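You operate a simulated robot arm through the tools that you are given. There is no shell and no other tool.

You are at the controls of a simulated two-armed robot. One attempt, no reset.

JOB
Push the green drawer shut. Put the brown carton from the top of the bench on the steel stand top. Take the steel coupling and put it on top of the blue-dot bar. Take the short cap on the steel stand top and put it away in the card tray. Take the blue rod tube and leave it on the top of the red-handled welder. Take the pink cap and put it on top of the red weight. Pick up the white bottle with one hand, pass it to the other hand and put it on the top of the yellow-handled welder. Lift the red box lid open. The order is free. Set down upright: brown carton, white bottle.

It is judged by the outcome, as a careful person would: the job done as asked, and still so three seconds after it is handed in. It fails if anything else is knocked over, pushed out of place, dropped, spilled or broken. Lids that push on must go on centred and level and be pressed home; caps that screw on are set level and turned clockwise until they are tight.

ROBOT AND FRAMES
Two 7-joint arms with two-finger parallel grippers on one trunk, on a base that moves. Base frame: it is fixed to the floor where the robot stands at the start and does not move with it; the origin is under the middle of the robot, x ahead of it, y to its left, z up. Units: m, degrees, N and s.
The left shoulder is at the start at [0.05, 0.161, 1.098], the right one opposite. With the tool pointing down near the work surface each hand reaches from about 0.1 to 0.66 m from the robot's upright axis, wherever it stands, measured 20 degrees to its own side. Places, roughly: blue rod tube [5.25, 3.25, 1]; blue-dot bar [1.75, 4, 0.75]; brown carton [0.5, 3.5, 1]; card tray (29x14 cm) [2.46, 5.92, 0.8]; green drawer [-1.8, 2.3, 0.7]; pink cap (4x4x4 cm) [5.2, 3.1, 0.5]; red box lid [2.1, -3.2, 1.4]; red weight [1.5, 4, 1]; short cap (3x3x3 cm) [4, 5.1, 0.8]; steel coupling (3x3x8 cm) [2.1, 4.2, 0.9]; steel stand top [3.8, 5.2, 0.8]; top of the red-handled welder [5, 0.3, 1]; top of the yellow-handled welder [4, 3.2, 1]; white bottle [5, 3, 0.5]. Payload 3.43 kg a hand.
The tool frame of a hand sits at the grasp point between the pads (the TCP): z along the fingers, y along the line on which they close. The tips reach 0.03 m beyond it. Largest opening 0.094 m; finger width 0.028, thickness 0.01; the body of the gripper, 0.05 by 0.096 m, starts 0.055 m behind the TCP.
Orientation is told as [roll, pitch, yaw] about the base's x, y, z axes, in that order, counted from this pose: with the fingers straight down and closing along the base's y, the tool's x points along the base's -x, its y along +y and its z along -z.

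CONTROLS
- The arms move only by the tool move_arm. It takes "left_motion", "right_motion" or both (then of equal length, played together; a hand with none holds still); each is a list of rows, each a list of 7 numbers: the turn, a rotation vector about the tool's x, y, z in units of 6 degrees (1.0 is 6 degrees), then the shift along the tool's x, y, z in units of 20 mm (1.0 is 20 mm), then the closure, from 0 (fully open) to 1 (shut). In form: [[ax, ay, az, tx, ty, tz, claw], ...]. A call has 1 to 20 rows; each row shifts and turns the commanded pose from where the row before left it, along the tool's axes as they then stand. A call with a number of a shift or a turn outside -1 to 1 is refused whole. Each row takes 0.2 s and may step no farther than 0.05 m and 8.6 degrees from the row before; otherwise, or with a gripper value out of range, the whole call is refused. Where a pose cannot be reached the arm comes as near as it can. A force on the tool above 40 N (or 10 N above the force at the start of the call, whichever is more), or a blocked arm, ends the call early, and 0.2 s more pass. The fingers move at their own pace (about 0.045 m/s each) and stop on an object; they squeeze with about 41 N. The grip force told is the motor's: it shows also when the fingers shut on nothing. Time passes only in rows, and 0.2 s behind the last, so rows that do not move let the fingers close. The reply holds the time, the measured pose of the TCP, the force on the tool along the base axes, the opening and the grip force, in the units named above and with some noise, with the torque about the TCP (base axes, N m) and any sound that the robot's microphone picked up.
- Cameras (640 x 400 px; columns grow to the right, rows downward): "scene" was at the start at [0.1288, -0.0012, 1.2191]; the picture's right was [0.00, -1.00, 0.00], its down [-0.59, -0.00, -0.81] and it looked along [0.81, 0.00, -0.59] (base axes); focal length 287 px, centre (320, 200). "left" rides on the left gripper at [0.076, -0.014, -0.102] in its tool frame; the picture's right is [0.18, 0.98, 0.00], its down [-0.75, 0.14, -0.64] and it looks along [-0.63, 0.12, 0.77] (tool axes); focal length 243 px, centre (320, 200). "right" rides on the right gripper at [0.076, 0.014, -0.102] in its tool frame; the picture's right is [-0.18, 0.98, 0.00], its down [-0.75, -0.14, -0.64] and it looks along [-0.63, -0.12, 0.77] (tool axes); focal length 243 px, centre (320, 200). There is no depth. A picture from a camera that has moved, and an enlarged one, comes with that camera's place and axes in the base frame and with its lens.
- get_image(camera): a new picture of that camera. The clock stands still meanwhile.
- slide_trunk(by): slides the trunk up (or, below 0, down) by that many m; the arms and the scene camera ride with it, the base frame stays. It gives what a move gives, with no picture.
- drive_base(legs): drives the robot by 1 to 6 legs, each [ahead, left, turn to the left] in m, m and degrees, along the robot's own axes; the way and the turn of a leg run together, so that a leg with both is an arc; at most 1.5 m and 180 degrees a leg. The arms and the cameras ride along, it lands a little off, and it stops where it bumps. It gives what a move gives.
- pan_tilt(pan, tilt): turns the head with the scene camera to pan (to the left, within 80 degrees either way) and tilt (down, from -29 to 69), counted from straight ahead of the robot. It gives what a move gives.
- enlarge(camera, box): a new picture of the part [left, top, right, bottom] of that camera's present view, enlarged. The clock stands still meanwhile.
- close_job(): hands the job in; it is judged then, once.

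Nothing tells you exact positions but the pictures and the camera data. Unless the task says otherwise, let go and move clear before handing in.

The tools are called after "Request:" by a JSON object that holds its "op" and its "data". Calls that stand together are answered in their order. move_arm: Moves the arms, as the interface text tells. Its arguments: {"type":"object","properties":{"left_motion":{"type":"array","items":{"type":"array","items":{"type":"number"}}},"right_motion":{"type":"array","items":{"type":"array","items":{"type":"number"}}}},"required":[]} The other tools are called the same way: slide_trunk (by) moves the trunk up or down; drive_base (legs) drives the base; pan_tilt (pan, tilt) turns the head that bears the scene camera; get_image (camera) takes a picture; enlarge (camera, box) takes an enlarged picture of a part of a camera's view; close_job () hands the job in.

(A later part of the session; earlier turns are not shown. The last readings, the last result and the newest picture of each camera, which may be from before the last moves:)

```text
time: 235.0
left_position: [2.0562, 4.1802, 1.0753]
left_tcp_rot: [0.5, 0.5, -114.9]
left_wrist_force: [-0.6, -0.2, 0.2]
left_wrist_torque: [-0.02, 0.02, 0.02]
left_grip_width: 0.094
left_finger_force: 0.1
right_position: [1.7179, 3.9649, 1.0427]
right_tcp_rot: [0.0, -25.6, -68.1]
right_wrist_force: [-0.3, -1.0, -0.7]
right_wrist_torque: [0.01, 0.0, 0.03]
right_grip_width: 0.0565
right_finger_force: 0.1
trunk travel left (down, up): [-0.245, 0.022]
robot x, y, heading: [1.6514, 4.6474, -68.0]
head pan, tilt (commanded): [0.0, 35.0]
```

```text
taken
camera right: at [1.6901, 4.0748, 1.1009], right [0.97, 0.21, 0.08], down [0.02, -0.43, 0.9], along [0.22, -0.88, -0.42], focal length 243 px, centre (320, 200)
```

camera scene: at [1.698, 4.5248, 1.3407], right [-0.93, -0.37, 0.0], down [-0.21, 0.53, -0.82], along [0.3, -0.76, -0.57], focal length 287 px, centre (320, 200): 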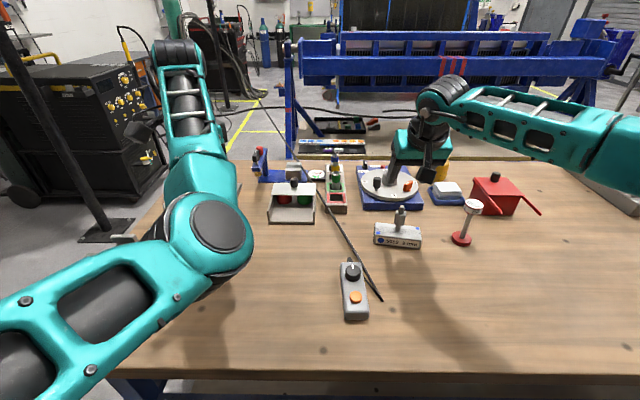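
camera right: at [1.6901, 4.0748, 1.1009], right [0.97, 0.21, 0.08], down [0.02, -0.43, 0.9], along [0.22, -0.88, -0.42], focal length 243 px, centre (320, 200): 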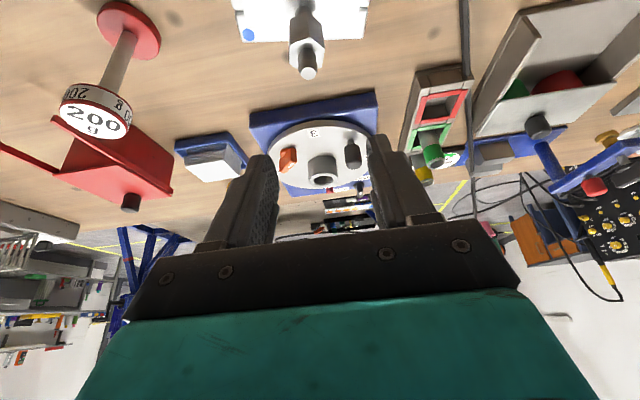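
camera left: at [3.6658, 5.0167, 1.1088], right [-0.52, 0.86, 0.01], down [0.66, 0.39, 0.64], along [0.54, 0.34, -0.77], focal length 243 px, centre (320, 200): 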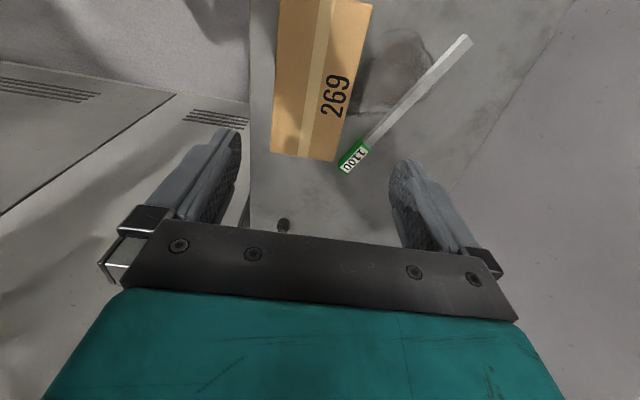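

The coupling stands upright on the bar. Next I'll head east to survey the area behind the yellow-handled welder for the tube, pink cap and bottle.

Request:
{"op": "drive_base", "data": {"legs": [[-0.22, 0, 0], [0, 1.3, 0], [0.9, 0, 0]]}}

Request:
{"op": "pan_tilt", "data": {"pan": 35, "tilt": 15}}

Request:
{"op": "get_image", "data": {"camera": "scene"}}

```text
time: 252.1
left_position: [3.5272, 4.0412, 1.0749]
left_tcp_rot: [0.6, 0.5, -113.6]
left_wrist_force: [-0.1, -0.1, -0.4]
left_wrist_torque: [-0.02, 0.01, -0.02]
left_grip_width: 0.0941
left_finger_force: 0.1
right_position: [3.1955, 3.8187, 1.04]
right_tcp_rot: [-0.2, -25.6, -67.1]
right_wrist_force: [0.8, 0.6, -0.1]
right_wrist_torque: [-0.01, -0.02, 0.02]
right_grip_width: 0.0565
right_finger_force: 0.1
trunk travel left (down, up): [-0.245, 0.022]
robot x, y, heading: [3.1152, 4.4976, -67.0]
head pan, tilt (commanded): [0.0, 35.0]
```

```text
time: 253.1
left_position: [3.5291, 4.0414, 1.0753]
left_tcp_rot: [0.6, 0.5, -113.6]
left_wrist_force: [-0.7, -0.4, 0.2]
left_wrist_torque: [0.0, 0.01, -0.02]
left_grip_width: 0.094
left_finger_force: 0.0
right_position: [3.1951, 3.8182, 1.0419]
right_tcp_rot: [-0.1, -25.5, -67.0]
right_wrist_force: [0.6, -0.3, 0.6]
right_wrist_torque: [0.0, 0.01, 0.0]
right_grip_width: 0.0561
right_finger_force: 0.1
trunk travel left (down, up): [-0.245, 0.022]
robot x, y, heading: [3.1097, 4.5014, -67.1]
head pan, tilt (commanded): [35.0, 15.0]
```

```text
taken
camera scene: at [3.2069, 4.4095, 1.3726], right [-0.53, -0.85, 0.0], down [-0.22, 0.14, -0.97], along [0.82, -0.51, -0.26], focal length 287 px, centre (320, 200)
```

scene: 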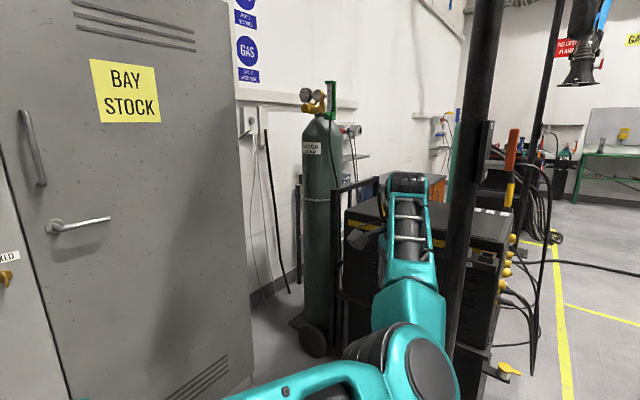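

The gas cylinder and lockers block the north side, so I'll go around the welder's south side. First slide right and pass between the bench end and the black post.

Request:
{"op": "drive_base", "data": {"legs": [[0, -0.42, 0], [1.2, 0, 0]]}}

Request:
{"op": "pan_tilt", "data": {"pan": 50, "tilt": 15}}

Request:
{"op": "get_image", "data": {"camera": "scene"}}

Request:
{"op": "pan_tilt", "data": {"pan": 0, "tilt": 20}}

Request:
{"op": "get_image", "data": {"camera": "scene"}}

```text
time: 262.9
left_position: [3.586, 2.7974, 1.0751]
left_tcp_rot: [0.6, 0.5, -113.8]
left_wrist_force: [0.0, -0.1, -0.1]
left_wrist_torque: [-0.03, 0.02, 0.0]
left_grip_width: 0.0938
left_finger_force: 0.2
right_position: [3.2527, 2.5767, 1.0412]
right_tcp_rot: [-0.1, -25.5, -67.2]
right_wrist_force: [0.8, -0.5, 0.4]
right_wrist_torque: [-0.02, 0.01, 0.0]
right_grip_width: 0.0564
right_finger_force: 0.0
trunk travel left (down, up): [-0.245, 0.022]
robot x, y, heading: [3.17, 3.2606, -67.4]
head pan, tilt (commanded): [35.0, 15.0]
```

```text
time: 263.6
left_position: [3.5859, 2.797, 1.0751]
left_tcp_rot: [0.6, 0.6, -113.8]
left_wrist_force: [-0.5, -0.6, -0.8]
left_wrist_torque: [-0.04, -0.02, 0.0]
left_grip_width: 0.0941
left_finger_force: 0.1
right_position: [3.2521, 2.5771, 1.0425]
right_tcp_rot: [-0.1, -25.5, -67.1]
right_wrist_force: [0.5, -0.1, -0.1]
right_wrist_torque: [-0.02, 0.0, 0.01]
right_grip_width: 0.0565
right_finger_force: 0.0
trunk travel left (down, up): [-0.245, 0.022]
robot x, y, heading: [3.167, 3.2592, -67.5]
head pan, tilt (commanded): [50.0, 15.0]
```

```text
taken
camera scene: at [3.277, 3.1889, 1.3727], right [-0.3, -0.95, 0.0], down [-0.25, 0.08, -0.97], along [0.92, -0.29, -0.26], focal length 287 px, centre (320, 200)
```

scene: 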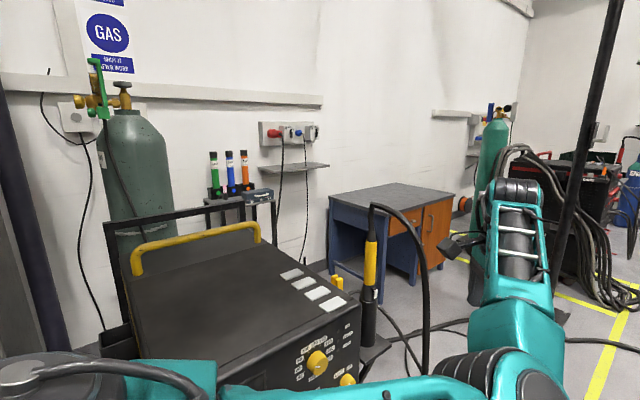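

```text
time: 264.8
left_position: [3.586, 2.798, 1.0753]
left_tcp_rot: [0.6, 0.5, -113.9]
left_wrist_force: [0.5, 0.5, 1.0]
left_wrist_torque: [-0.03, -0.03, -0.01]
left_grip_width: 0.0938
left_finger_force: 0.1
right_position: [3.2527, 2.5761, 1.0405]
right_tcp_rot: [-0.2, -25.5, -67.2]
right_wrist_force: [-0.4, 0.7, 0.8]
right_wrist_torque: [-0.03, 0.0, 0.0]
right_grip_width: 0.0564
right_finger_force: 0.1
trunk travel left (down, up): [-0.245, 0.022]
robot x, y, heading: [3.1702, 3.2595, -67.3]
head pan, tilt (commanded): [0.0, 20.0]
```

```text
taken
camera scene: at [3.2239, 3.1308, 1.3645], right [-0.92, -0.39, 0.0], down [-0.13, 0.32, -0.94], along [0.36, -0.87, -0.34], focal length 287 px, centre (320, 200)
```

scene: 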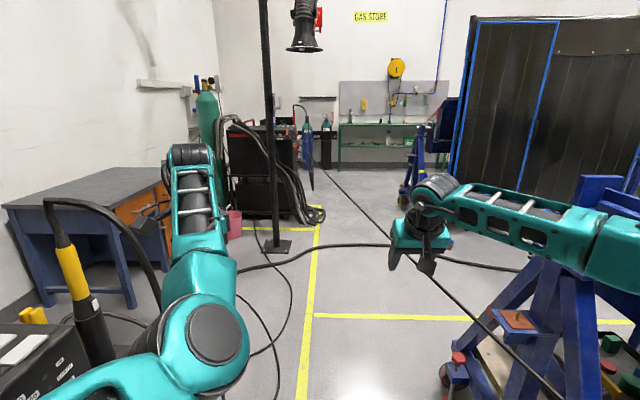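

I see the three rod tubes (green, blue, orange) on a small rack by the wall behind the welder, and a torch hose hanging off the welder's south side. I'll move south a little and look again from there.

Request:
{"op": "drive_base", "data": {"legs": [[0.85, -0.1, 0]]}}

Request:
{"op": "pan_tilt", "data": {"pan": 78, "tilt": 20}}

Request:
{"op": "get_image", "data": {"camera": "scene"}}

```text
time: 269.4
left_position: [3.825, 1.9773, 1.074]
left_tcp_rot: [0.7, 0.5, -113.6]
left_wrist_force: [0.5, 0.0, -0.3]
left_wrist_torque: [0.02, 0.03, 0.0]
left_grip_width: 0.0943
left_finger_force: 0.0
right_position: [3.4921, 1.7545, 1.0417]
right_tcp_rot: [-0.1, -25.5, -67.0]
right_wrist_force: [-0.3, -0.3, 0.1]
right_wrist_torque: [0.03, -0.03, -0.01]
right_grip_width: 0.0566
right_finger_force: 0.0
trunk travel left (down, up): [-0.245, 0.022]
robot x, y, heading: [3.411, 2.4348, -66.9]
head pan, tilt (commanded): [0.0, 20.0]
```

```text
time: 270.9
left_position: [3.8248, 1.9783, 1.0729]
left_tcp_rot: [0.6, 0.5, -113.5]
left_wrist_force: [-0.6, 0.1, 0.1]
left_wrist_torque: [-0.01, -0.02, 0.0]
left_grip_width: 0.094
left_finger_force: 0.1
right_position: [3.4912, 1.7543, 1.0418]
right_tcp_rot: [-0.1, -25.5, -67.0]
right_wrist_force: [0.3, 0.1, 0.3]
right_wrist_torque: [-0.01, 0.02, -0.03]
right_grip_width: 0.0562
right_finger_force: 0.1
trunk travel left (down, up): [-0.245, 0.022]
robot x, y, heading: [3.4069, 2.4351, -66.9]
head pan, tilt (commanded): [78.0, 20.0]
```

```text
taken
camera scene: at [3.5166, 2.4127, 1.3645], right [0.19, -0.98, 0.0], down [-0.34, -0.06, -0.94], along [0.92, 0.18, -0.34], focal length 287 px, centre (320, 200)
```

scene: 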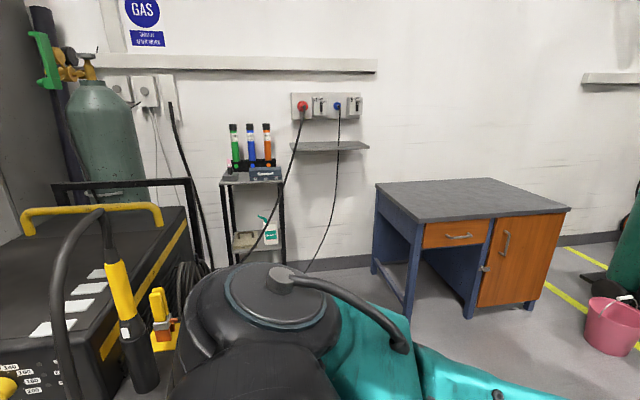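

The rack stands against the wall with a lower shelf holding what looks like the white bottle. Zooming in.

Request:
{"op": "enlarge", "data": {"camera": "scene", "box": [200, 110, 320, 185]}}

Request:
{"op": "enlarge", "data": {"camera": "scene", "box": [200, 190, 320, 270]}}

```text
5.33 times, centred on (260, 148) of scene
camera zoom: at [3.5166, 2.4127, 1.3645], right [0.19, -0.98, 0.0], down [-0.34, -0.06, -0.94], along [0.92, 0.18, -0.34], focal length 1532 px, centre (640, 480)
```

zoom: 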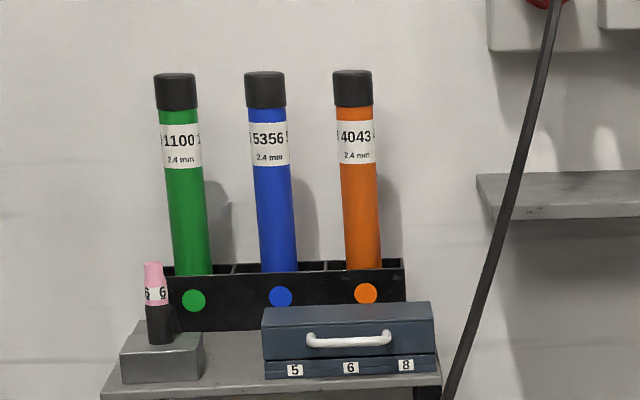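

```text
5.00 times, centred on (260, 230) of scene
camera zoom: at [3.5166, 2.4127, 1.3645], right [0.19, -0.98, 0.0], down [-0.34, -0.06, -0.94], along [0.92, 0.18, -0.34], focal length 1436 px, centre (620, 50)
```

zoom: 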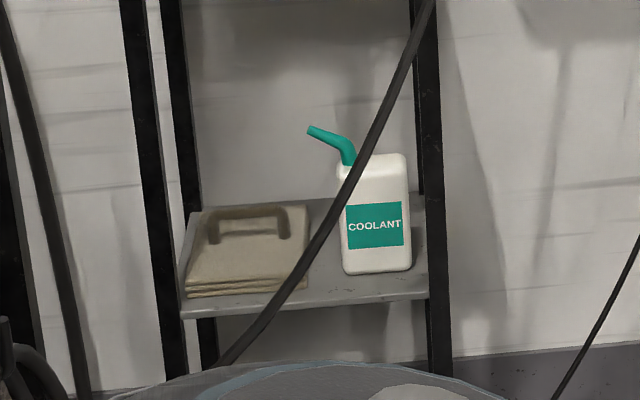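

The white coolant bottle is on the rack's lower shelf (z≈0.44), the tubes stand in a holder on top, and the rack front faces west. I'll drive into the gap between welder and desk and turn to face the rack.

Request:
{"op": "drive_base", "data": {"legs": [[0.45, 0, 0], [0.3, 1.0, 0]]}}

Request:
{"op": "drive_base", "data": {"legs": [[0, 0, 90]]}}

Request:
{"op": "pan_tilt", "data": {"pan": 30, "tilt": 25}}

Request:
{"op": "get_image", "data": {"camera": "scene"}}

```text
time: 282.2
left_position: [5.0301, 1.6841, 1.074]
left_tcp_rot: [0.6, 0.5, -112.8]
left_wrist_force: [-0.4, 0.5, -0.2]
left_wrist_torque: [0.02, 0.0, 0.02]
left_grip_width: 0.094
left_finger_force: 0.1
right_position: [4.7006, 1.4571, 1.0419]
right_tcp_rot: [-0.1, -25.5, -66.2]
right_wrist_force: [-0.5, -1.0, 0.0]
right_wrist_torque: [0.0, -0.03, -0.03]
right_grip_width: 0.0562
right_finger_force: 0.1
trunk travel left (down, up): [-0.245, 0.022]
robot x, y, heading: [4.6083, 2.1325, -66.4]
head pan, tilt (commanded): [78.0, 20.0]
```

```text
time: 286.4
left_position: [5.0581, 2.5589, 1.0745]
left_tcp_rot: [0.5, 0.4, -22.8]
left_wrist_force: [0.0, 0.3, 0.0]
left_wrist_torque: [-0.01, 0.05, 0.0]
left_grip_width: 0.0942
left_finger_force: 0.0
right_position: [5.2848, 2.2289, 1.0417]
right_tcp_rot: [-0.1, -25.5, 23.9]
right_wrist_force: [0.5, -0.8, -0.1]
right_wrist_torque: [0.0, 0.01, 0.04]
right_grip_width: 0.0566
right_finger_force: 0.1
trunk travel left (down, up): [-0.245, 0.022]
robot x, y, heading: [4.6063, 2.136, 23.6]
head pan, tilt (commanded): [78.0, 20.0]
```

```text
time: 287.6
left_position: [5.0589, 2.5591, 1.0734]
left_tcp_rot: [0.6, 0.4, -22.7]
left_wrist_force: [0.0, -0.5, 0.0]
left_wrist_torque: [-0.01, 0.01, 0.02]
left_grip_width: 0.0941
left_finger_force: 0.0
right_position: [5.2851, 2.2304, 1.0404]
right_tcp_rot: [-0.1, -25.5, 23.9]
right_wrist_force: [0.2, 0.4, 0.4]
right_wrist_torque: [-0.02, -0.02, 0.0]
right_grip_width: 0.0563
right_finger_force: 0.0
trunk travel left (down, up): [-0.245, 0.022]
robot x, y, heading: [4.6101, 2.1359, 23.8]
head pan, tilt (commanded): [30.0, 25.0]
```

```text
taken
camera scene: at [4.7002, 2.2237, 1.3564], right [0.81, -0.59, 0.0], down [-0.25, -0.34, -0.91], along [0.53, 0.73, -0.42], focal length 287 px, centre (320, 200)
```

scene: 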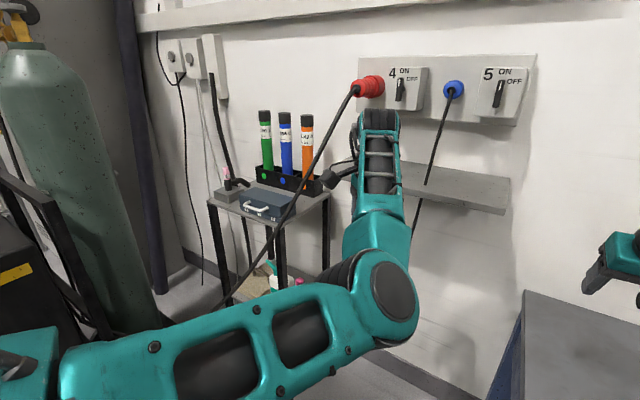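

I can see a pink object and the bottle on the rack's lower shelf, with a hanging plug cable in front. I'll turn toward the rack and lower the trunk for a better view.

Request:
{"op": "drive_base", "data": {"legs": [[0, 0, 40]]}}

Request:
{"op": "pan_tilt", "data": {"pan": 0, "tilt": 30}}

Request:
{"op": "get_image", "data": {"camera": "scene"}}

Request:
{"op": "get_image", "data": {"camera": "right"}}

```text
time: 289.8
left_position: [4.685, 2.748, 1.0732]
left_tcp_rot: [0.6, 0.6, 16.8]
left_wrist_force: [-0.3, 0.1, -0.7]
left_wrist_torque: [0.04, -0.01, 0.01]
left_grip_width: 0.0941
left_finger_force: 0.1
right_position: [5.0701, 2.6388, 1.0412]
right_tcp_rot: [0.0, -25.6, 63.4]
right_wrist_force: [-0.2, 1.0, 0.2]
right_wrist_torque: [0.02, 0.01, -0.04]
right_grip_width: 0.0565
right_finger_force: 0.0
trunk travel left (down, up): [-0.245, 0.022]
robot x, y, heading: [4.609, 2.1364, 63.3]
head pan, tilt (commanded): [30.0, 25.0]
```

```text
time: 290.8
left_position: [4.6847, 2.7478, 1.074]
left_tcp_rot: [0.6, 0.4, 16.8]
left_wrist_force: [-0.4, -0.4, 0.4]
left_wrist_torque: [-0.01, 0.01, -0.01]
left_grip_width: 0.094
left_finger_force: 0.0
right_position: [5.0712, 2.6381, 1.0418]
right_tcp_rot: [-0.1, -25.5, 63.4]
right_wrist_force: [-0.3, -0.7, -0.6]
right_wrist_torque: [-0.01, 0.03, 0.01]
right_grip_width: 0.0564
right_finger_force: 0.0
trunk travel left (down, up): [-0.245, 0.022]
robot x, y, heading: [4.6079, 2.1344, 63.1]
head pan, tilt (commanded): [0.0, 30.0]
```

```text
taken
camera scene: at [4.6677, 2.2498, 1.3485], right [0.89, -0.45, 0.0], down [-0.22, -0.45, -0.87], along [0.39, 0.77, -0.5], focal length 287 px, centre (320, 200)
```

scene: 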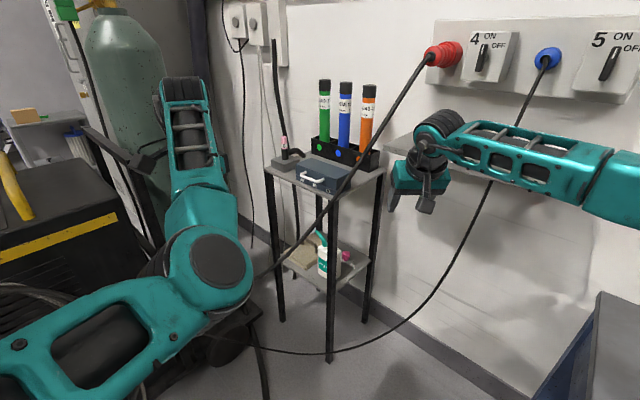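

```text
taken
camera right: at [5.0079, 2.5437, 1.1004], right [-0.8, 0.59, 0.08], down [0.31, 0.3, 0.9], along [0.51, 0.75, -0.42], focal length 243 px, centre (320, 200)
```

right: 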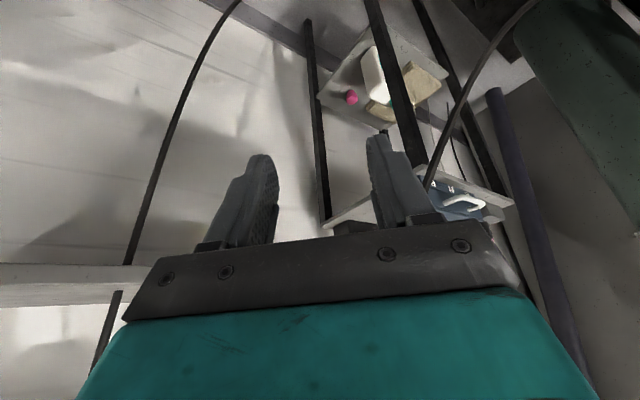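

The pink cap is next to the bottle on the lower shelf; the rack's right side is open. Zooming from both cameras.

Request:
{"op": "enlarge", "data": {"camera": "scene", "box": [250, 140, 410, 290]}}

Request:
{"op": "enlarge", "data": {"camera": "right", "box": [290, 0, 530, 150]}}

```text
2.67 times, centred on (330, 215) of scene
camera zoom: at [4.6677, 2.2498, 1.3485], right [0.89, -0.45, 0.0], down [-0.22, -0.45, -0.87], along [0.39, 0.77, -0.5], focal length 766 px, centre (293, 160)
```

zoom: 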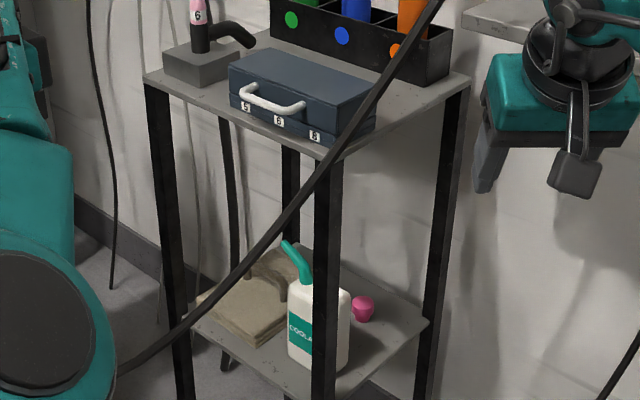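

```text
2.67 times, centred on (410, 75) of right
camera zoom: at [5.0079, 2.5437, 1.1004], right [-0.8, 0.59, 0.08], down [0.31, 0.3, 0.9], along [0.51, 0.75, -0.42], focal length 647 px, centre (80, 533)
```

zoom: 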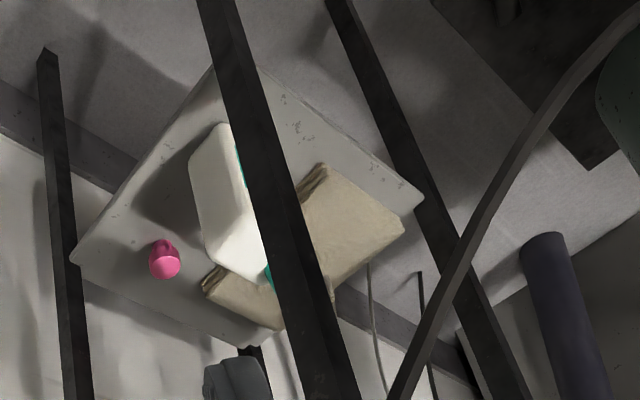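

The pink cap (~[5.23, 3.11]) and bottle (~[5.12, 3.06]) are on the lower shelf (z≈0.44), reachable through the rack's open right side. First I'll raise and straighten the left hand so that it stays clear of the hanging cable.

Request:
{"op": "move_arm", "data": {"left_motion": [[0, 0, -0.96, 0, 0, -0.5, 0], [0, 0, -0.96, 0, 0, -0.5, 0], [0, 0, -0.96, 0, 0, -0.5, 0], [0, 0, -0.96, 0, 0, -0.5, 0], [0, 0, -0.96, 0, 0, -0.5, 0], [0, 0, -0.96, 0, 0, -0.5, 0], [0, 0, -0.96, 0, 0, -0.5, 0], [0, 0, -0.96, 0, 0, -0.5, 0]]}}

Request:
{"op": "get_image", "data": {"camera": "scene"}}

```text
time: 292.6
left_position: [4.6874, 2.7551, 1.1527]
left_tcp_rot: [0.8, 0.1, 63.0]
left_wrist_force: [0.2, 0.1, 0.5]
left_wrist_torque: [-0.02, 0.01, -0.01]
left_grip_width: 0.0941
left_finger_force: 0.2
left hand out of reach, approached as far as the arm can: row 2, 5
right_position: [5.0704, 2.6383, 1.0414]
right_tcp_rot: [-0.1, -25.5, 63.4]
right_wrist_force: [0.6, 0.0, 0.1]
right_wrist_torque: [-0.04, -0.03, 0.03]
right_grip_width: 0.0564
right_finger_force: 0.0
trunk travel left (down, up): [-0.245, 0.022]
robot x, y, heading: [4.6092, 2.133, 63.3]
head pan, tilt (commanded): [0.0, 30.0]
```

```text
taken
camera scene: at [4.6678, 2.2496, 1.3485], right [0.89, -0.45, 0.0], down [-0.22, -0.45, -0.87], along [0.39, 0.77, -0.5], focal length 287 px, centre (320, 200)
```

scene: 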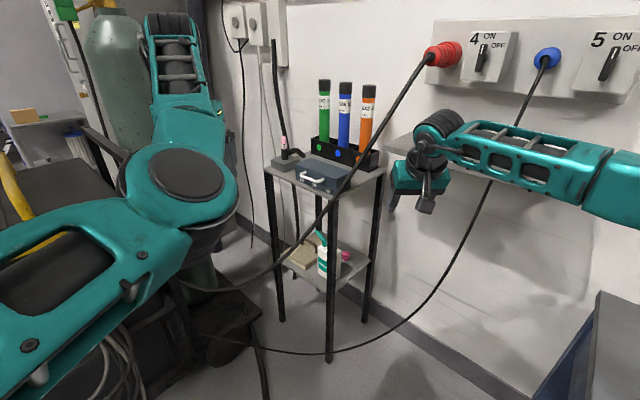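

I'll lower the trunk fully and tilt the right hand to 60° for a low, side-on reach, while still clear of the rack.

Request:
{"op": "slide_trunk", "data": {"by": -0.24}}

Request:
{"op": "move_arm", "data": {"right_motion": [[0, -0.96, 0, 0, 0, 0, 0.2], [0, -0.96, 0, 0, 0, 0, 0.2], [0, -0.96, 0, 0, 0, 0, 0.2], [0, -0.96, 0, 0, 0, 0, 0.2], [0, -0.96, 0, 0, 0, 0, 0.2], [0, -0.96, 0, 0, 0, 0, 0.2]]}}

Request:
{"op": "get_image", "data": {"camera": "scene"}}

Request:
{"op": "get_image", "data": {"camera": "right"}}

```text
time: 295.1
left_position: [4.688, 2.7553, 0.9134]
left_tcp_rot: [0.9, 0.1, 62.9]
left_wrist_force: [0.5, 0.7, 0.2]
left_wrist_torque: [0.03, 0.01, 0.01]
left_grip_width: 0.0938
left_finger_force: 0.0
right_position: [5.0702, 2.6385, 0.8019]
right_tcp_rot: [-0.1, -25.5, 63.4]
right_wrist_force: [0.9, 0.5, -0.8]
right_wrist_torque: [-0.02, 0.03, 0.01]
right_grip_width: 0.0564
right_finger_force: 0.1
trunk travel left (down, up): [-0.005, 0.262]
robot x, y, heading: [4.6079, 2.1345, 63.1]
head pan, tilt (commanded): [0.0, 30.0]
```

```text
time: 296.4
left_position: [4.6875, 2.7566, 0.9133]
left_tcp_rot: [0.8, 0.1, 62.8]
left_wrist_force: [-0.3, -0.7, 0.7]
left_wrist_torque: [-0.01, 0.01, 0.0]
left_grip_width: 0.0938
left_finger_force: 0.0
right_position: [5.0708, 2.6383, 0.8024]
right_tcp_rot: [0.0, -60.2, 63.4]
right_wrist_force: [0.4, 0.0, 0.4]
right_wrist_torque: [-0.01, 0.02, -0.01]
right_grip_width: 0.075
right_finger_force: 0.0
trunk travel left (down, up): [-0.005, 0.262]
robot x, y, heading: [4.6079, 2.1351, 63.0]
head pan, tilt (commanded): [0.0, 30.0]
```

```text
taken
camera scene: at [4.6678, 2.2497, 1.1085], right [0.89, -0.45, 0.0], down [-0.22, -0.45, -0.87], along [0.39, 0.77, -0.5], focal length 287 px, centre (320, 200)
```

scene: 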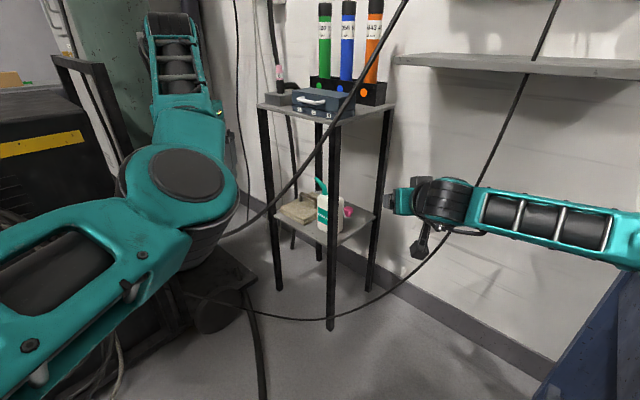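

```text
taken
camera right: at [5.0019, 2.5311, 0.7859], right [-0.84, 0.52, 0.16], down [0.04, -0.23, 0.97], along [0.54, 0.82, 0.17], focal length 243 px, centre (320, 200)
```

right: 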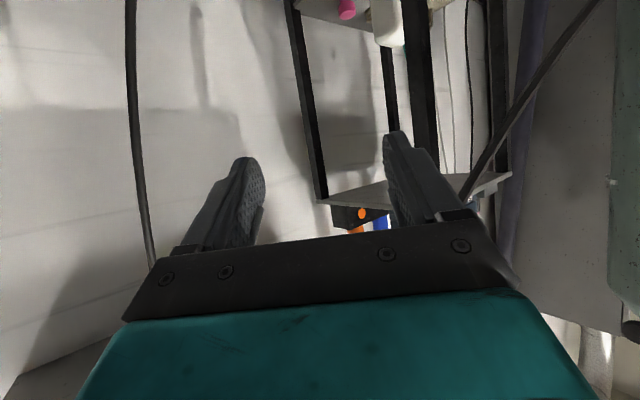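

Zooming on the lower shelf from this lower viewpoint for precise bottle and cap positions.

Request:
{"op": "enlarge", "data": {"camera": "scene", "box": [270, 160, 400, 250]}}

```text
4.44 times, centred on (335, 205) of scene
camera zoom: at [4.6678, 2.2497, 1.1085], right [0.89, -0.45, 0.0], down [-0.22, -0.45, -0.87], along [0.39, 0.77, -0.5], focal length 1277 px, centre (253, 178)
```

zoom: 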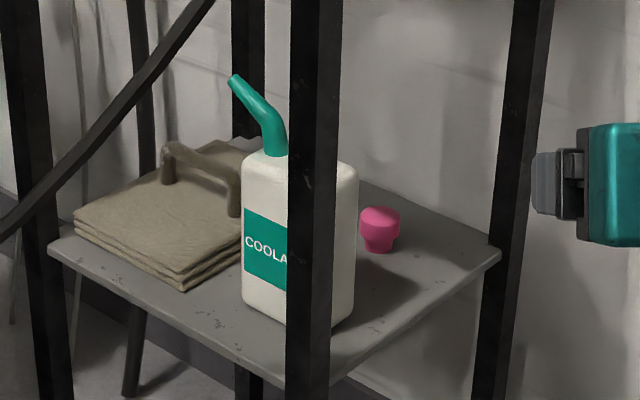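

Bottle centre ≈[5.12, 3.05], depth axis ~13°. I'll come through the rack's right side with the right hand at yaw ≈113°, tilted 30° below horizontal. First retract the right hand and set its yaw before moving closer.

Request:
{"op": "move_arm", "data": {"right_motion": [[0, 0, 0, 0.55, 0, -0.95, 0.15], [0, 0, 0, 0.55, 0, -0.95, 0.15], [0, 0, 0, 0.55, 0, -0.95, 0.15], [0, 0, 0, 0.55, 0, -0.95, 0.15], [0, 0, 0, 0.55, 0, -0.95, 0.15], [0, 0, 0, 0.55, 0, -0.95, 0.15], [0, 0, 0, 0.55, 0, -0.95, 0.15], [0, 0, 0, 0.55, 0, -0.95, 0.15], [0, 0, 0, 0.55, 0, -0.95, 0.15], [0, 0, 0, 0.55, 0, -0.95, 0.15], [-0.81, 0, -0.467, 0, 0, 0, 0.15], [-0.81, 0, -0.467, 0, 0, 0, 0.15], [-0.81, 0, -0.467, 0, 0, 0, 0.15], [-0.81, 0, -0.467, 0, 0, 0, 0.15], [-0.81, 0, -0.467, 0, 0, 0, 0.15]]}}

Request:
{"op": "get_image", "data": {"camera": "scene"}}

```text
time: 299.6
left_position: [4.6884, 2.7565, 0.9133]
left_tcp_rot: [0.8, 0.0, 63.0]
left_wrist_force: [-0.1, 0.3, 0.5]
left_wrist_torque: [0.03, -0.01, -0.02]
left_grip_width: 0.094
left_finger_force: 0.0
right_position: [4.9619, 2.456, 0.8399]
right_tcp_rot: [-0.1, -60.0, 91.6]
right_wrist_force: [0.2, 0.5, 0.1]
right_wrist_torque: [0.01, 0.03, 0.01]
right_grip_width: 0.0798
right_finger_force: 0.1
right hand out of reach, approached as far as the arm can: row 10, 11, 12
trunk travel left (down, up): [-0.005, 0.262]
robot x, y, heading: [4.6069, 2.1333, 63.2]
head pan, tilt (commanded): [0.0, 30.0]
```

```text
taken
camera scene: at [4.6678, 2.2497, 1.1085], right [0.89, -0.45, 0.0], down [-0.22, -0.45, -0.87], along [0.39, 0.77, -0.5], focal length 287 px, centre (320, 200)
```

scene: 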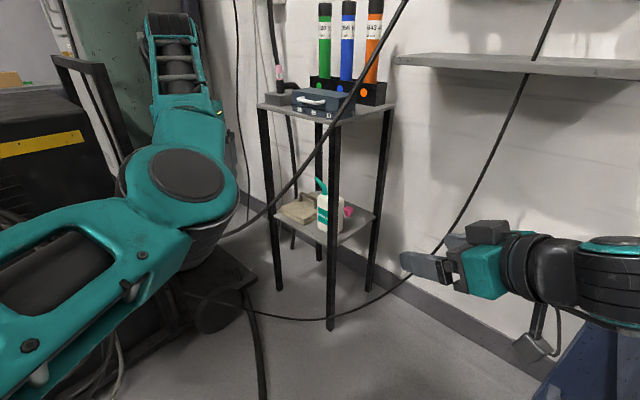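

The right hand is retracted. Now I'll turn to heading ~80° and move up to the rack's right-front, stopping about 10 cm short.

Request:
{"op": "drive_base", "data": {"legs": [[0, 0, 17], [0.28, -0.215, 0]]}}

Request:
{"op": "get_image", "data": {"camera": "scene"}}

Request:
{"op": "get_image", "data": {"camera": "right"}}

```text
time: 302.0
left_position: [4.5657, 2.8469, 0.9132]
left_tcp_rot: [0.7, 0.0, 80.6]
left_wrist_force: [0.7, 0.2, -0.1]
left_wrist_torque: [0.0, 0.0, 0.01]
left_grip_width: 0.0941
left_finger_force: 0.0
right_position: [4.9177, 2.6464, 0.8388]
right_tcp_rot: [0.0, -60.0, 109.1]
right_wrist_force: [0.4, 0.2, 0.1]
right_wrist_torque: [-0.05, 0.03, -0.02]
right_grip_width: 0.0799
right_finger_force: 0.0
trunk travel left (down, up): [-0.005, 0.262]
robot x, y, heading: [4.679, 2.2331, 81.4]
head pan, tilt (commanded): [0.0, 30.0]
stopped in leg 2: the robot was blocked; the commanded pose is now the measured one
```

```text
taken
camera scene: at [4.7004, 2.3592, 1.1084], right [0.99, -0.15, 0.0], down [-0.08, -0.49, -0.87], along [0.13, 0.86, -0.5], focal length 287 px, centre (320, 200)
```

scene: 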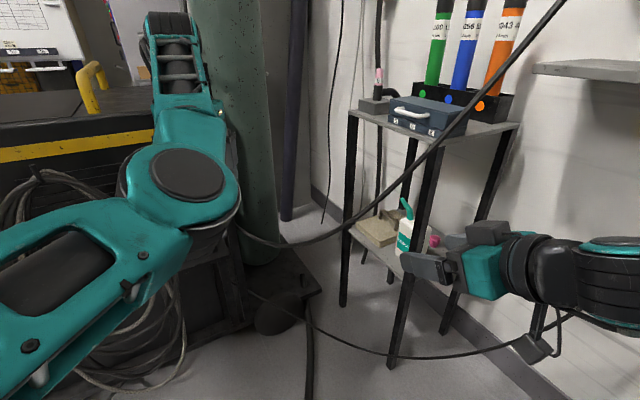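

```text
taken
camera right: at [4.9463, 2.5211, 0.824], right [-0.96, -0.24, 0.16], down [0.19, -0.12, 0.97], along [-0.21, 0.96, 0.16], focal length 243 px, centre (320, 200)
```

right: 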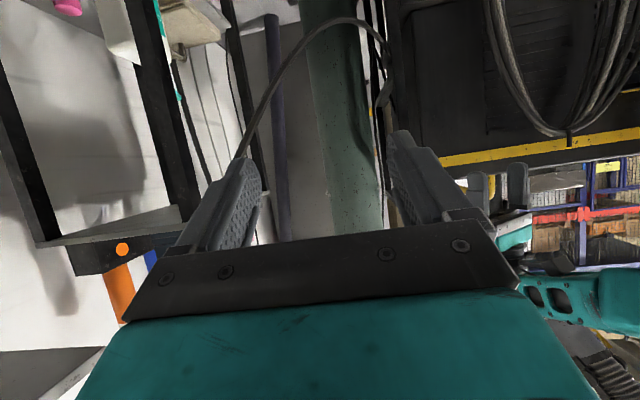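

The base was blocked early—possibly by the desk corner on my right or something at left. I'll look to both sides to find out.

Request:
{"op": "pan_tilt", "data": {"pan": -65, "tilt": 50}}

Request:
{"op": "get_image", "data": {"camera": "scene"}}

Request:
{"op": "pan_tilt", "data": {"pan": 20, "tilt": 60}}

Request:
{"op": "get_image", "data": {"camera": "scene"}}

```text
time: 303.4
left_position: [4.566, 2.8468, 0.914]
left_tcp_rot: [0.8, 0.0, 80.6]
left_wrist_force: [0.2, -0.4, -1.0]
left_wrist_torque: [0.02, -0.01, -0.03]
left_grip_width: 0.094
left_finger_force: 0.1
right_position: [4.9174, 2.6446, 0.8382]
right_tcp_rot: [0.0, -60.1, 109.2]
right_wrist_force: [-0.3, -0.8, 0.3]
right_wrist_torque: [-0.02, 0.03, 0.02]
right_grip_width: 0.0799
right_finger_force: 0.1
trunk travel left (down, up): [-0.005, 0.262]
robot x, y, heading: [4.6754, 2.2325, 81.1]
head pan, tilt (commanded): [-65.0, 50.0]
```

```text
taken
camera scene: at [4.7606, 2.2911, 1.079], right [0.28, -0.96, 0.0], down [-0.74, -0.21, -0.64], along [0.62, 0.18, -0.77], focal length 287 px, centre (320, 200)
```

scene: 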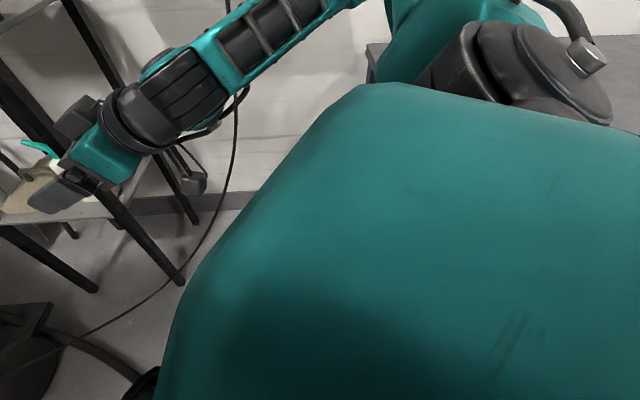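

```text
time: 305.0
left_position: [4.5672, 2.8469, 0.9142]
left_tcp_rot: [0.8, 0.1, 80.6]
left_wrist_force: [0.2, 0.0, 0.4]
left_wrist_torque: [-0.04, -0.02, 0.0]
left_grip_width: 0.0941
left_finger_force: 0.0
right_position: [4.9183, 2.6455, 0.8386]
right_tcp_rot: [0.0, -60.0, 109.1]
right_wrist_force: [1.1, 0.5, -0.2]
right_wrist_torque: [0.02, -0.01, -0.01]
right_grip_width: 0.0799
right_finger_force: 0.1
trunk travel left (down, up): [-0.005, 0.262]
robot x, y, heading: [4.6784, 2.2314, 81.2]
head pan, tilt (commanded): [20.0, 60.0]
```

```text
taken
camera scene: at [4.6737, 2.335, 1.0664], right [0.98, 0.19, 0.0], down [0.17, -0.85, -0.5], along [-0.1, 0.49, -0.87], focal length 287 px, centre (320, 200)
```

scene: 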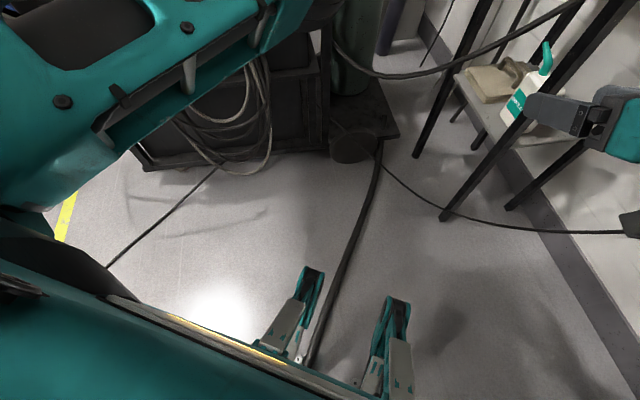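

The base most likely met the desk corner. I'll instead stand further west: retract the left hand a little, turn to heading ~66°, and move up to about [4.70, 2.47].

Request:
{"op": "move_arm", "data": {"left_motion": [[0, 0, 0, 1, 0, 0, 0], [0, 0, 0, 1, 0, 0, 0], [0, 0, 0, 1, 0, 0, 0], [0, 0, 0, 1, 0, 0, 0], [0, 0, 0, 1, 0, 0, 0]]}}

Request:
{"op": "drive_base", "data": {"legs": [[0, 0, -15], [0.2, 0.07, 0]]}}

Request:
{"op": "pan_tilt", "data": {"pan": 0, "tilt": 35}}

Request:
{"op": "get_image", "data": {"camera": "scene"}}

Request:
{"op": "get_image", "data": {"camera": "right"}}

```text
time: 306.2
left_position: [4.5428, 2.8436, 0.9169]
left_tcp_rot: [0.7, 0.0, 80.5]
left_wrist_force: [0.6, 0.3, -0.7]
left_wrist_torque: [-0.01, 0.0, 0.0]
left_grip_width: 0.0941
left_finger_force: 0.0
left hand out of reach, approached as far as the arm can: row 1, 2, 3, 4, 5
right_position: [4.9175, 2.6458, 0.8398]
right_tcp_rot: [0.0, -60.0, 109.1]
right_wrist_force: [1.1, -0.9, 0.4]
right_wrist_torque: [0.01, -0.01, 0.01]
right_grip_width: 0.0799
right_finger_force: 0.0
trunk travel left (down, up): [-0.005, 0.262]
robot x, y, heading: [4.6807, 2.2304, 81.3]
head pan, tilt (commanded): [20.0, 60.0]
```

```text
time: 308.7
left_position: [4.7221, 3.0691, 0.9171]
left_tcp_rot: [0.8, 0.0, 66.0]
left_wrist_force: [0.1, -0.5, -0.9]
left_wrist_torque: [0.04, -0.01, 0.01]
left_grip_width: 0.094
left_finger_force: 0.1
right_position: [5.0333, 2.7839, 0.8385]
right_tcp_rot: [0.0, -60.0, 94.6]
right_wrist_force: [-0.3, -0.2, 0.1]
right_wrist_torque: [-0.02, -0.01, -0.01]
right_grip_width: 0.0799
right_finger_force: 0.0
trunk travel left (down, up): [-0.005, 0.262]
robot x, y, heading: [4.6971, 2.447, 66.4]
head pan, tilt (commanded): [20.0, 60.0]
```

```text
time: 309.6
left_position: [4.7204, 3.07, 0.9159]
left_tcp_rot: [0.8, 0.0, 66.1]
left_wrist_force: [-0.8, -0.3, -0.4]
left_wrist_torque: [-0.01, -0.01, 0.01]
left_grip_width: 0.094
left_finger_force: 0.2
right_position: [5.0349, 2.7849, 0.8391]
right_tcp_rot: [0.0, -60.0, 94.7]
right_wrist_force: [0.0, -0.5, -0.6]
right_wrist_torque: [0.02, 0.02, 0.01]
right_grip_width: 0.0797
right_finger_force: 0.1
trunk travel left (down, up): [-0.005, 0.262]
robot x, y, heading: [4.7003, 2.4464, 66.7]
head pan, tilt (commanded): [0.0, 35.0]
```

```text
taken
camera scene: at [4.7515, 2.56, 1.1006], right [0.92, -0.4, 0.0], down [-0.23, -0.53, -0.82], along [0.32, 0.75, -0.57], focal length 287 px, centre (320, 200)
```

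scene: 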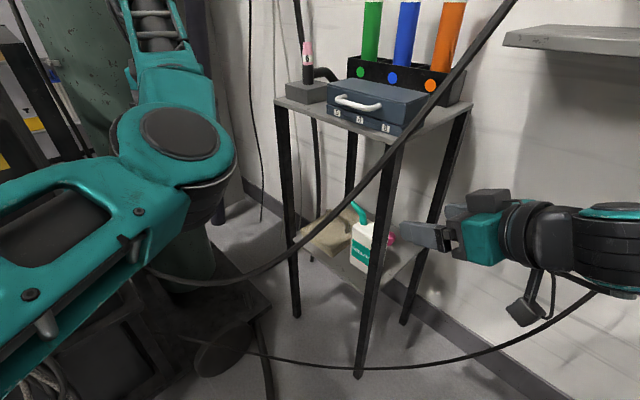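

```text
taken
camera right: at [5.0309, 2.6567, 0.8241], right [-0.99, 0.01, 0.16], down [0.16, -0.17, 0.97], along [0.04, 0.99, 0.16], focal length 243 px, centre (320, 200)
```

right: 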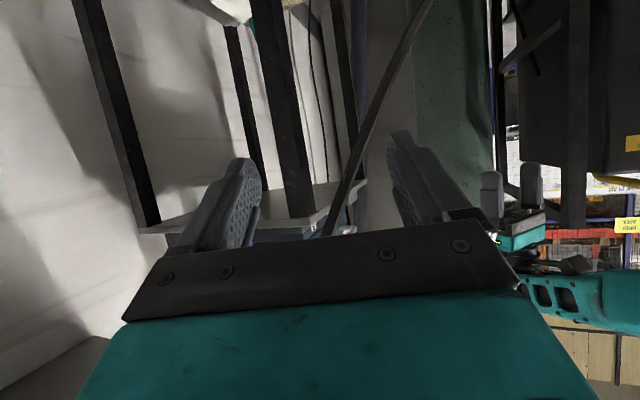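

Now in position without bumping. Re-measuring the bottle, cap and posts from here.

Request:
{"op": "enlarge", "data": {"camera": "scene", "box": [290, 180, 450, 300]}}

```text
3.33 times, centred on (370, 240) of scene
camera zoom: at [4.7515, 2.56, 1.1006], right [0.92, -0.4, 0.0], down [-0.23, -0.53, -0.82], along [0.32, 0.75, -0.57], focal length 958 px, centre (153, 67)
```

zoom: 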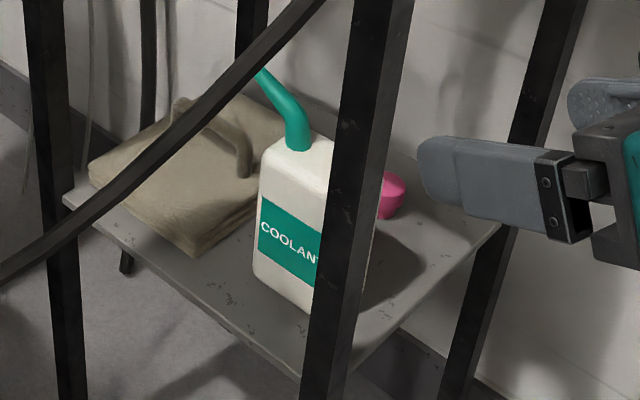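

The bottle is aligned with the room axes (≈5.3×8.3 cm, centre [5.12, 3.054]); I'll set the right hand's yaw to 111° final, move it down and to the right at a safe distance, before closing in.

Request:
{"op": "move_arm", "data": {"right_motion": [[-0.95, 0, -0.55, 0, 0, 0, 0.15], [-0.95, 0, -0.55, 0, 0, 0, 0.15], [0, 0, 0, 0.894, -0.218, 0.298, 0.15], [0, 0, 0, 0.894, -0.218, 0.298, 0.15], [0, 0, 0, 0.894, -0.218, 0.298, 0.15], [0, 0, 0, 0.894, -0.218, 0.298, 0.15], [0, 0, 0, 0.894, -0.218, 0.298, 0.15], [0, 0, 0, 0.894, -0.218, 0.298, 0.15]]}}

Request:
{"op": "get_image", "data": {"camera": "scene"}}

Request:
{"op": "get_image", "data": {"camera": "right"}}

```text
time: 311.4
left_position: [4.7211, 3.0695, 0.9179]
left_tcp_rot: [0.8, -0.1, 66.0]
left_wrist_force: [-0.9, -0.5, 0.0]
left_wrist_torque: [-0.01, -0.01, 0.0]
left_grip_width: 0.094
left_finger_force: 0.1
right_position: [5.0662, 2.7716, 0.7282]
right_tcp_rot: [0.1, -59.9, 107.9]
right_wrist_force: [-0.5, 0.4, 0.1]
right_wrist_torque: [-0.02, -0.02, -0.03]
right_grip_width: 0.0801
right_finger_force: 0.0
trunk travel left (down, up): [-0.005, 0.262]
robot x, y, heading: [4.6994, 2.4432, 66.7]
head pan, tilt (commanded): [0.0, 35.0]
```

```text
taken
camera scene: at [4.7516, 2.56, 1.1007], right [0.92, -0.4, 0.0], down [-0.23, -0.53, -0.82], along [0.33, 0.75, -0.57], focal length 287 px, centre (320, 200)
```

scene: 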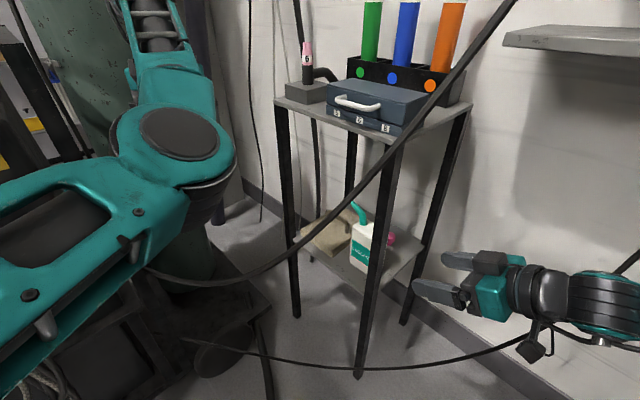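

```text
taken
camera right: at [5.092, 2.6467, 0.7121], right [-0.96, -0.21, 0.16], down [0.19, -0.13, 0.97], along [-0.19, 0.97, 0.16], focal length 243 px, centre (320, 200)
```

right: 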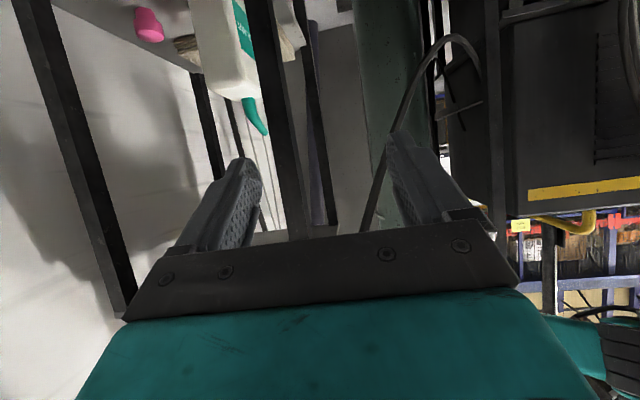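

Good; the view shows the post, bottle and pink cap as expected. Continuing down, then moving the base to the grasp position.

Request:
{"op": "move_arm", "data": {"right_motion": [[0, 0, 0, 0.894, -0.218, 0.298, 0.15], [0, 0, 0, 0.894, -0.218, 0.298, 0.15], [0, 0, 0, 0.894, -0.218, 0.298, 0.15], [0, 0, 0, 0.894, -0.218, 0.298, 0.15], [0, 0, 0, 0.894, -0.218, 0.298, 0.15], [0, 0, 0, 0.894, -0.218, 0.298, 0.15], [0, 0, 0, 0.894, -0.218, 0.298, 0.15]]}}

Request:
{"op": "drive_base", "data": {"legs": [[0.12, -0.055, 3.3]]}}

Request:
{"op": "get_image", "data": {"camera": "scene"}}

Request:
{"op": "get_image", "data": {"camera": "right"}}

```text
time: 313.0
left_position: [4.7219, 3.07, 0.9167]
left_tcp_rot: [0.8, 0.0, 66.0]
left_wrist_force: [0.4, 0.6, 0.4]
left_wrist_torque: [0.0, -0.04, 0.02]
left_grip_width: 0.0939
left_finger_force: 0.0
right_position: [5.1079, 2.7539, 0.599]
right_tcp_rot: [-0.1, -59.9, 107.8]
right_wrist_force: [-0.7, 0.2, -0.1]
right_wrist_torque: [0.04, 0.03, 0.0]
right_grip_width: 0.0799
right_finger_force: 0.0
trunk travel left (down, up): [-0.005, 0.262]
robot x, y, heading: [4.7, 2.4415, 66.5]
head pan, tilt (commanded): [0.0, 35.0]
```

```text
time: 314.3
left_position: [4.7802, 3.1611, 0.9169]
left_tcp_rot: [0.8, 0.0, 69.4]
left_wrist_force: [0.9, 0.5, 0.0]
left_wrist_torque: [-0.02, 0.03, 0.03]
left_grip_width: 0.0939
left_finger_force: 0.0
right_position: [5.1826, 2.8675, 0.5983]
right_tcp_rot: [-0.1, -60.0, 111.1]
right_wrist_force: [0.6, 0.2, -0.6]
right_wrist_torque: [-0.02, 0.0, -0.02]
right_grip_width: 0.0797
right_finger_force: 0.2
trunk travel left (down, up): [-0.005, 0.262]
robot x, y, heading: [4.7956, 2.5332, 70.1]
head pan, tilt (commanded): [0.0, 35.0]
```

```text
taken
camera scene: at [4.8401, 2.6528, 1.1007], right [0.94, -0.34, 0.0], down [-0.2, -0.54, -0.82], along [0.28, 0.77, -0.57], focal length 287 px, centre (320, 200)
```

scene: 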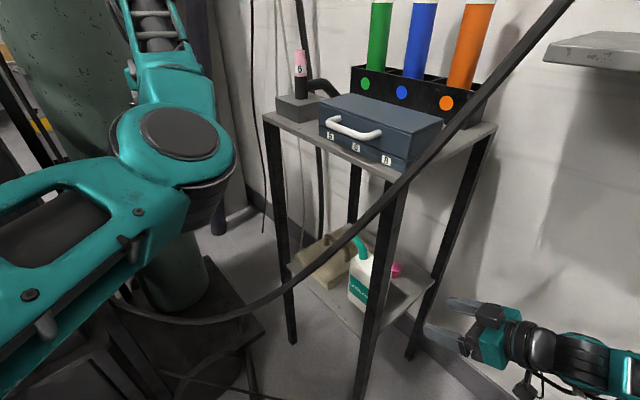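

```text
taken
camera right: at [5.216, 2.7438, 0.584], right [-0.95, -0.27, 0.16], down [0.2, -0.12, 0.97], along [-0.24, 0.96, 0.16], focal length 243 px, centre (320, 200)
```

right: 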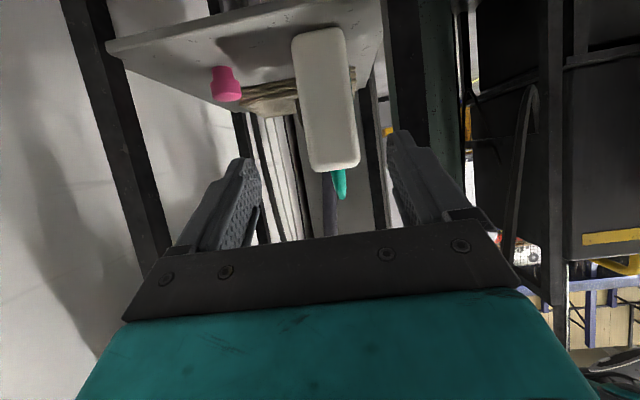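

The wrist camera shows the bottle dead ahead between the fingers, with the post clear on the right. Lowering to z≈0.505 and advancing partway.

Request:
{"op": "move_arm", "data": {"right_motion": [[0, 0, 0, 0.806, 0, 0.466, 0.15], [0, 0, 0, 0.806, 0, 0.466, 0.15], [0, 0, 0, 0.806, 0, 0.466, 0.15], [0, 0, 0, 0.806, 0, 0.466, 0.15], [0, 0, 0, 0.806, 0, 0.466, 0.15], [0, 0, 0, -0.5, 0, 0.866, 0.15], [0, 0, 0, -0.5, 0, 0.866, 0.15], [0, 0, 0, -0.5, 0, 0.866, 0.15], [0, 0, 0, -0.5, 0, 0.866, 0.15]]}}

Request:
{"op": "get_image", "data": {"camera": "right"}}

Request:
{"op": "get_image", "data": {"camera": "scene"}}

```text
time: 316.3
left_position: [4.78, 3.1602, 0.9162]
left_tcp_rot: [0.7, 0.0, 69.4]
left_wrist_force: [0.2, -0.2, 0.1]
left_wrist_torque: [0.02, -0.01, 0.03]
left_grip_width: 0.0939
left_finger_force: 0.0
right_position: [5.1534, 2.9426, 0.506]
right_tcp_rot: [0.0, -60.0, 111.2]
right_wrist_force: [-0.8, 0.3, 0.1]
right_wrist_torque: [0.0, 0.03, -0.01]
right_grip_width: 0.0796
right_finger_force: 0.0
trunk travel left (down, up): [-0.005, 0.262]
robot x, y, heading: [4.7909, 2.5367, 70.2]
head pan, tilt (commanded): [0.0, 35.0]
```

```text
taken
camera right: at [5.1869, 2.8175, 0.4906], right [-0.95, -0.27, 0.16], down [0.2, -0.12, 0.97], along [-0.24, 0.96, 0.16], focal length 243 px, centre (320, 200)
```

right: 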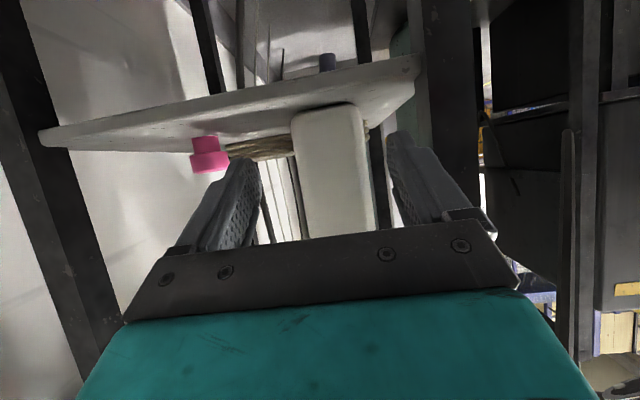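

```text
taken
camera scene: at [4.8401, 2.6528, 1.1007], right [0.94, -0.34, 0.0], down [-0.2, -0.54, -0.82], along [0.28, 0.77, -0.57], focal length 287 px, centre (320, 200)
```

scene: 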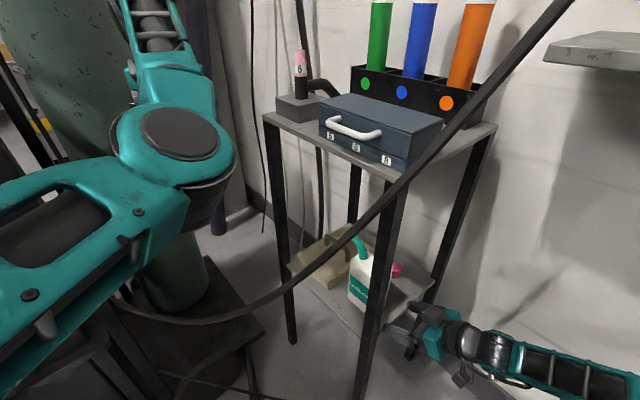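

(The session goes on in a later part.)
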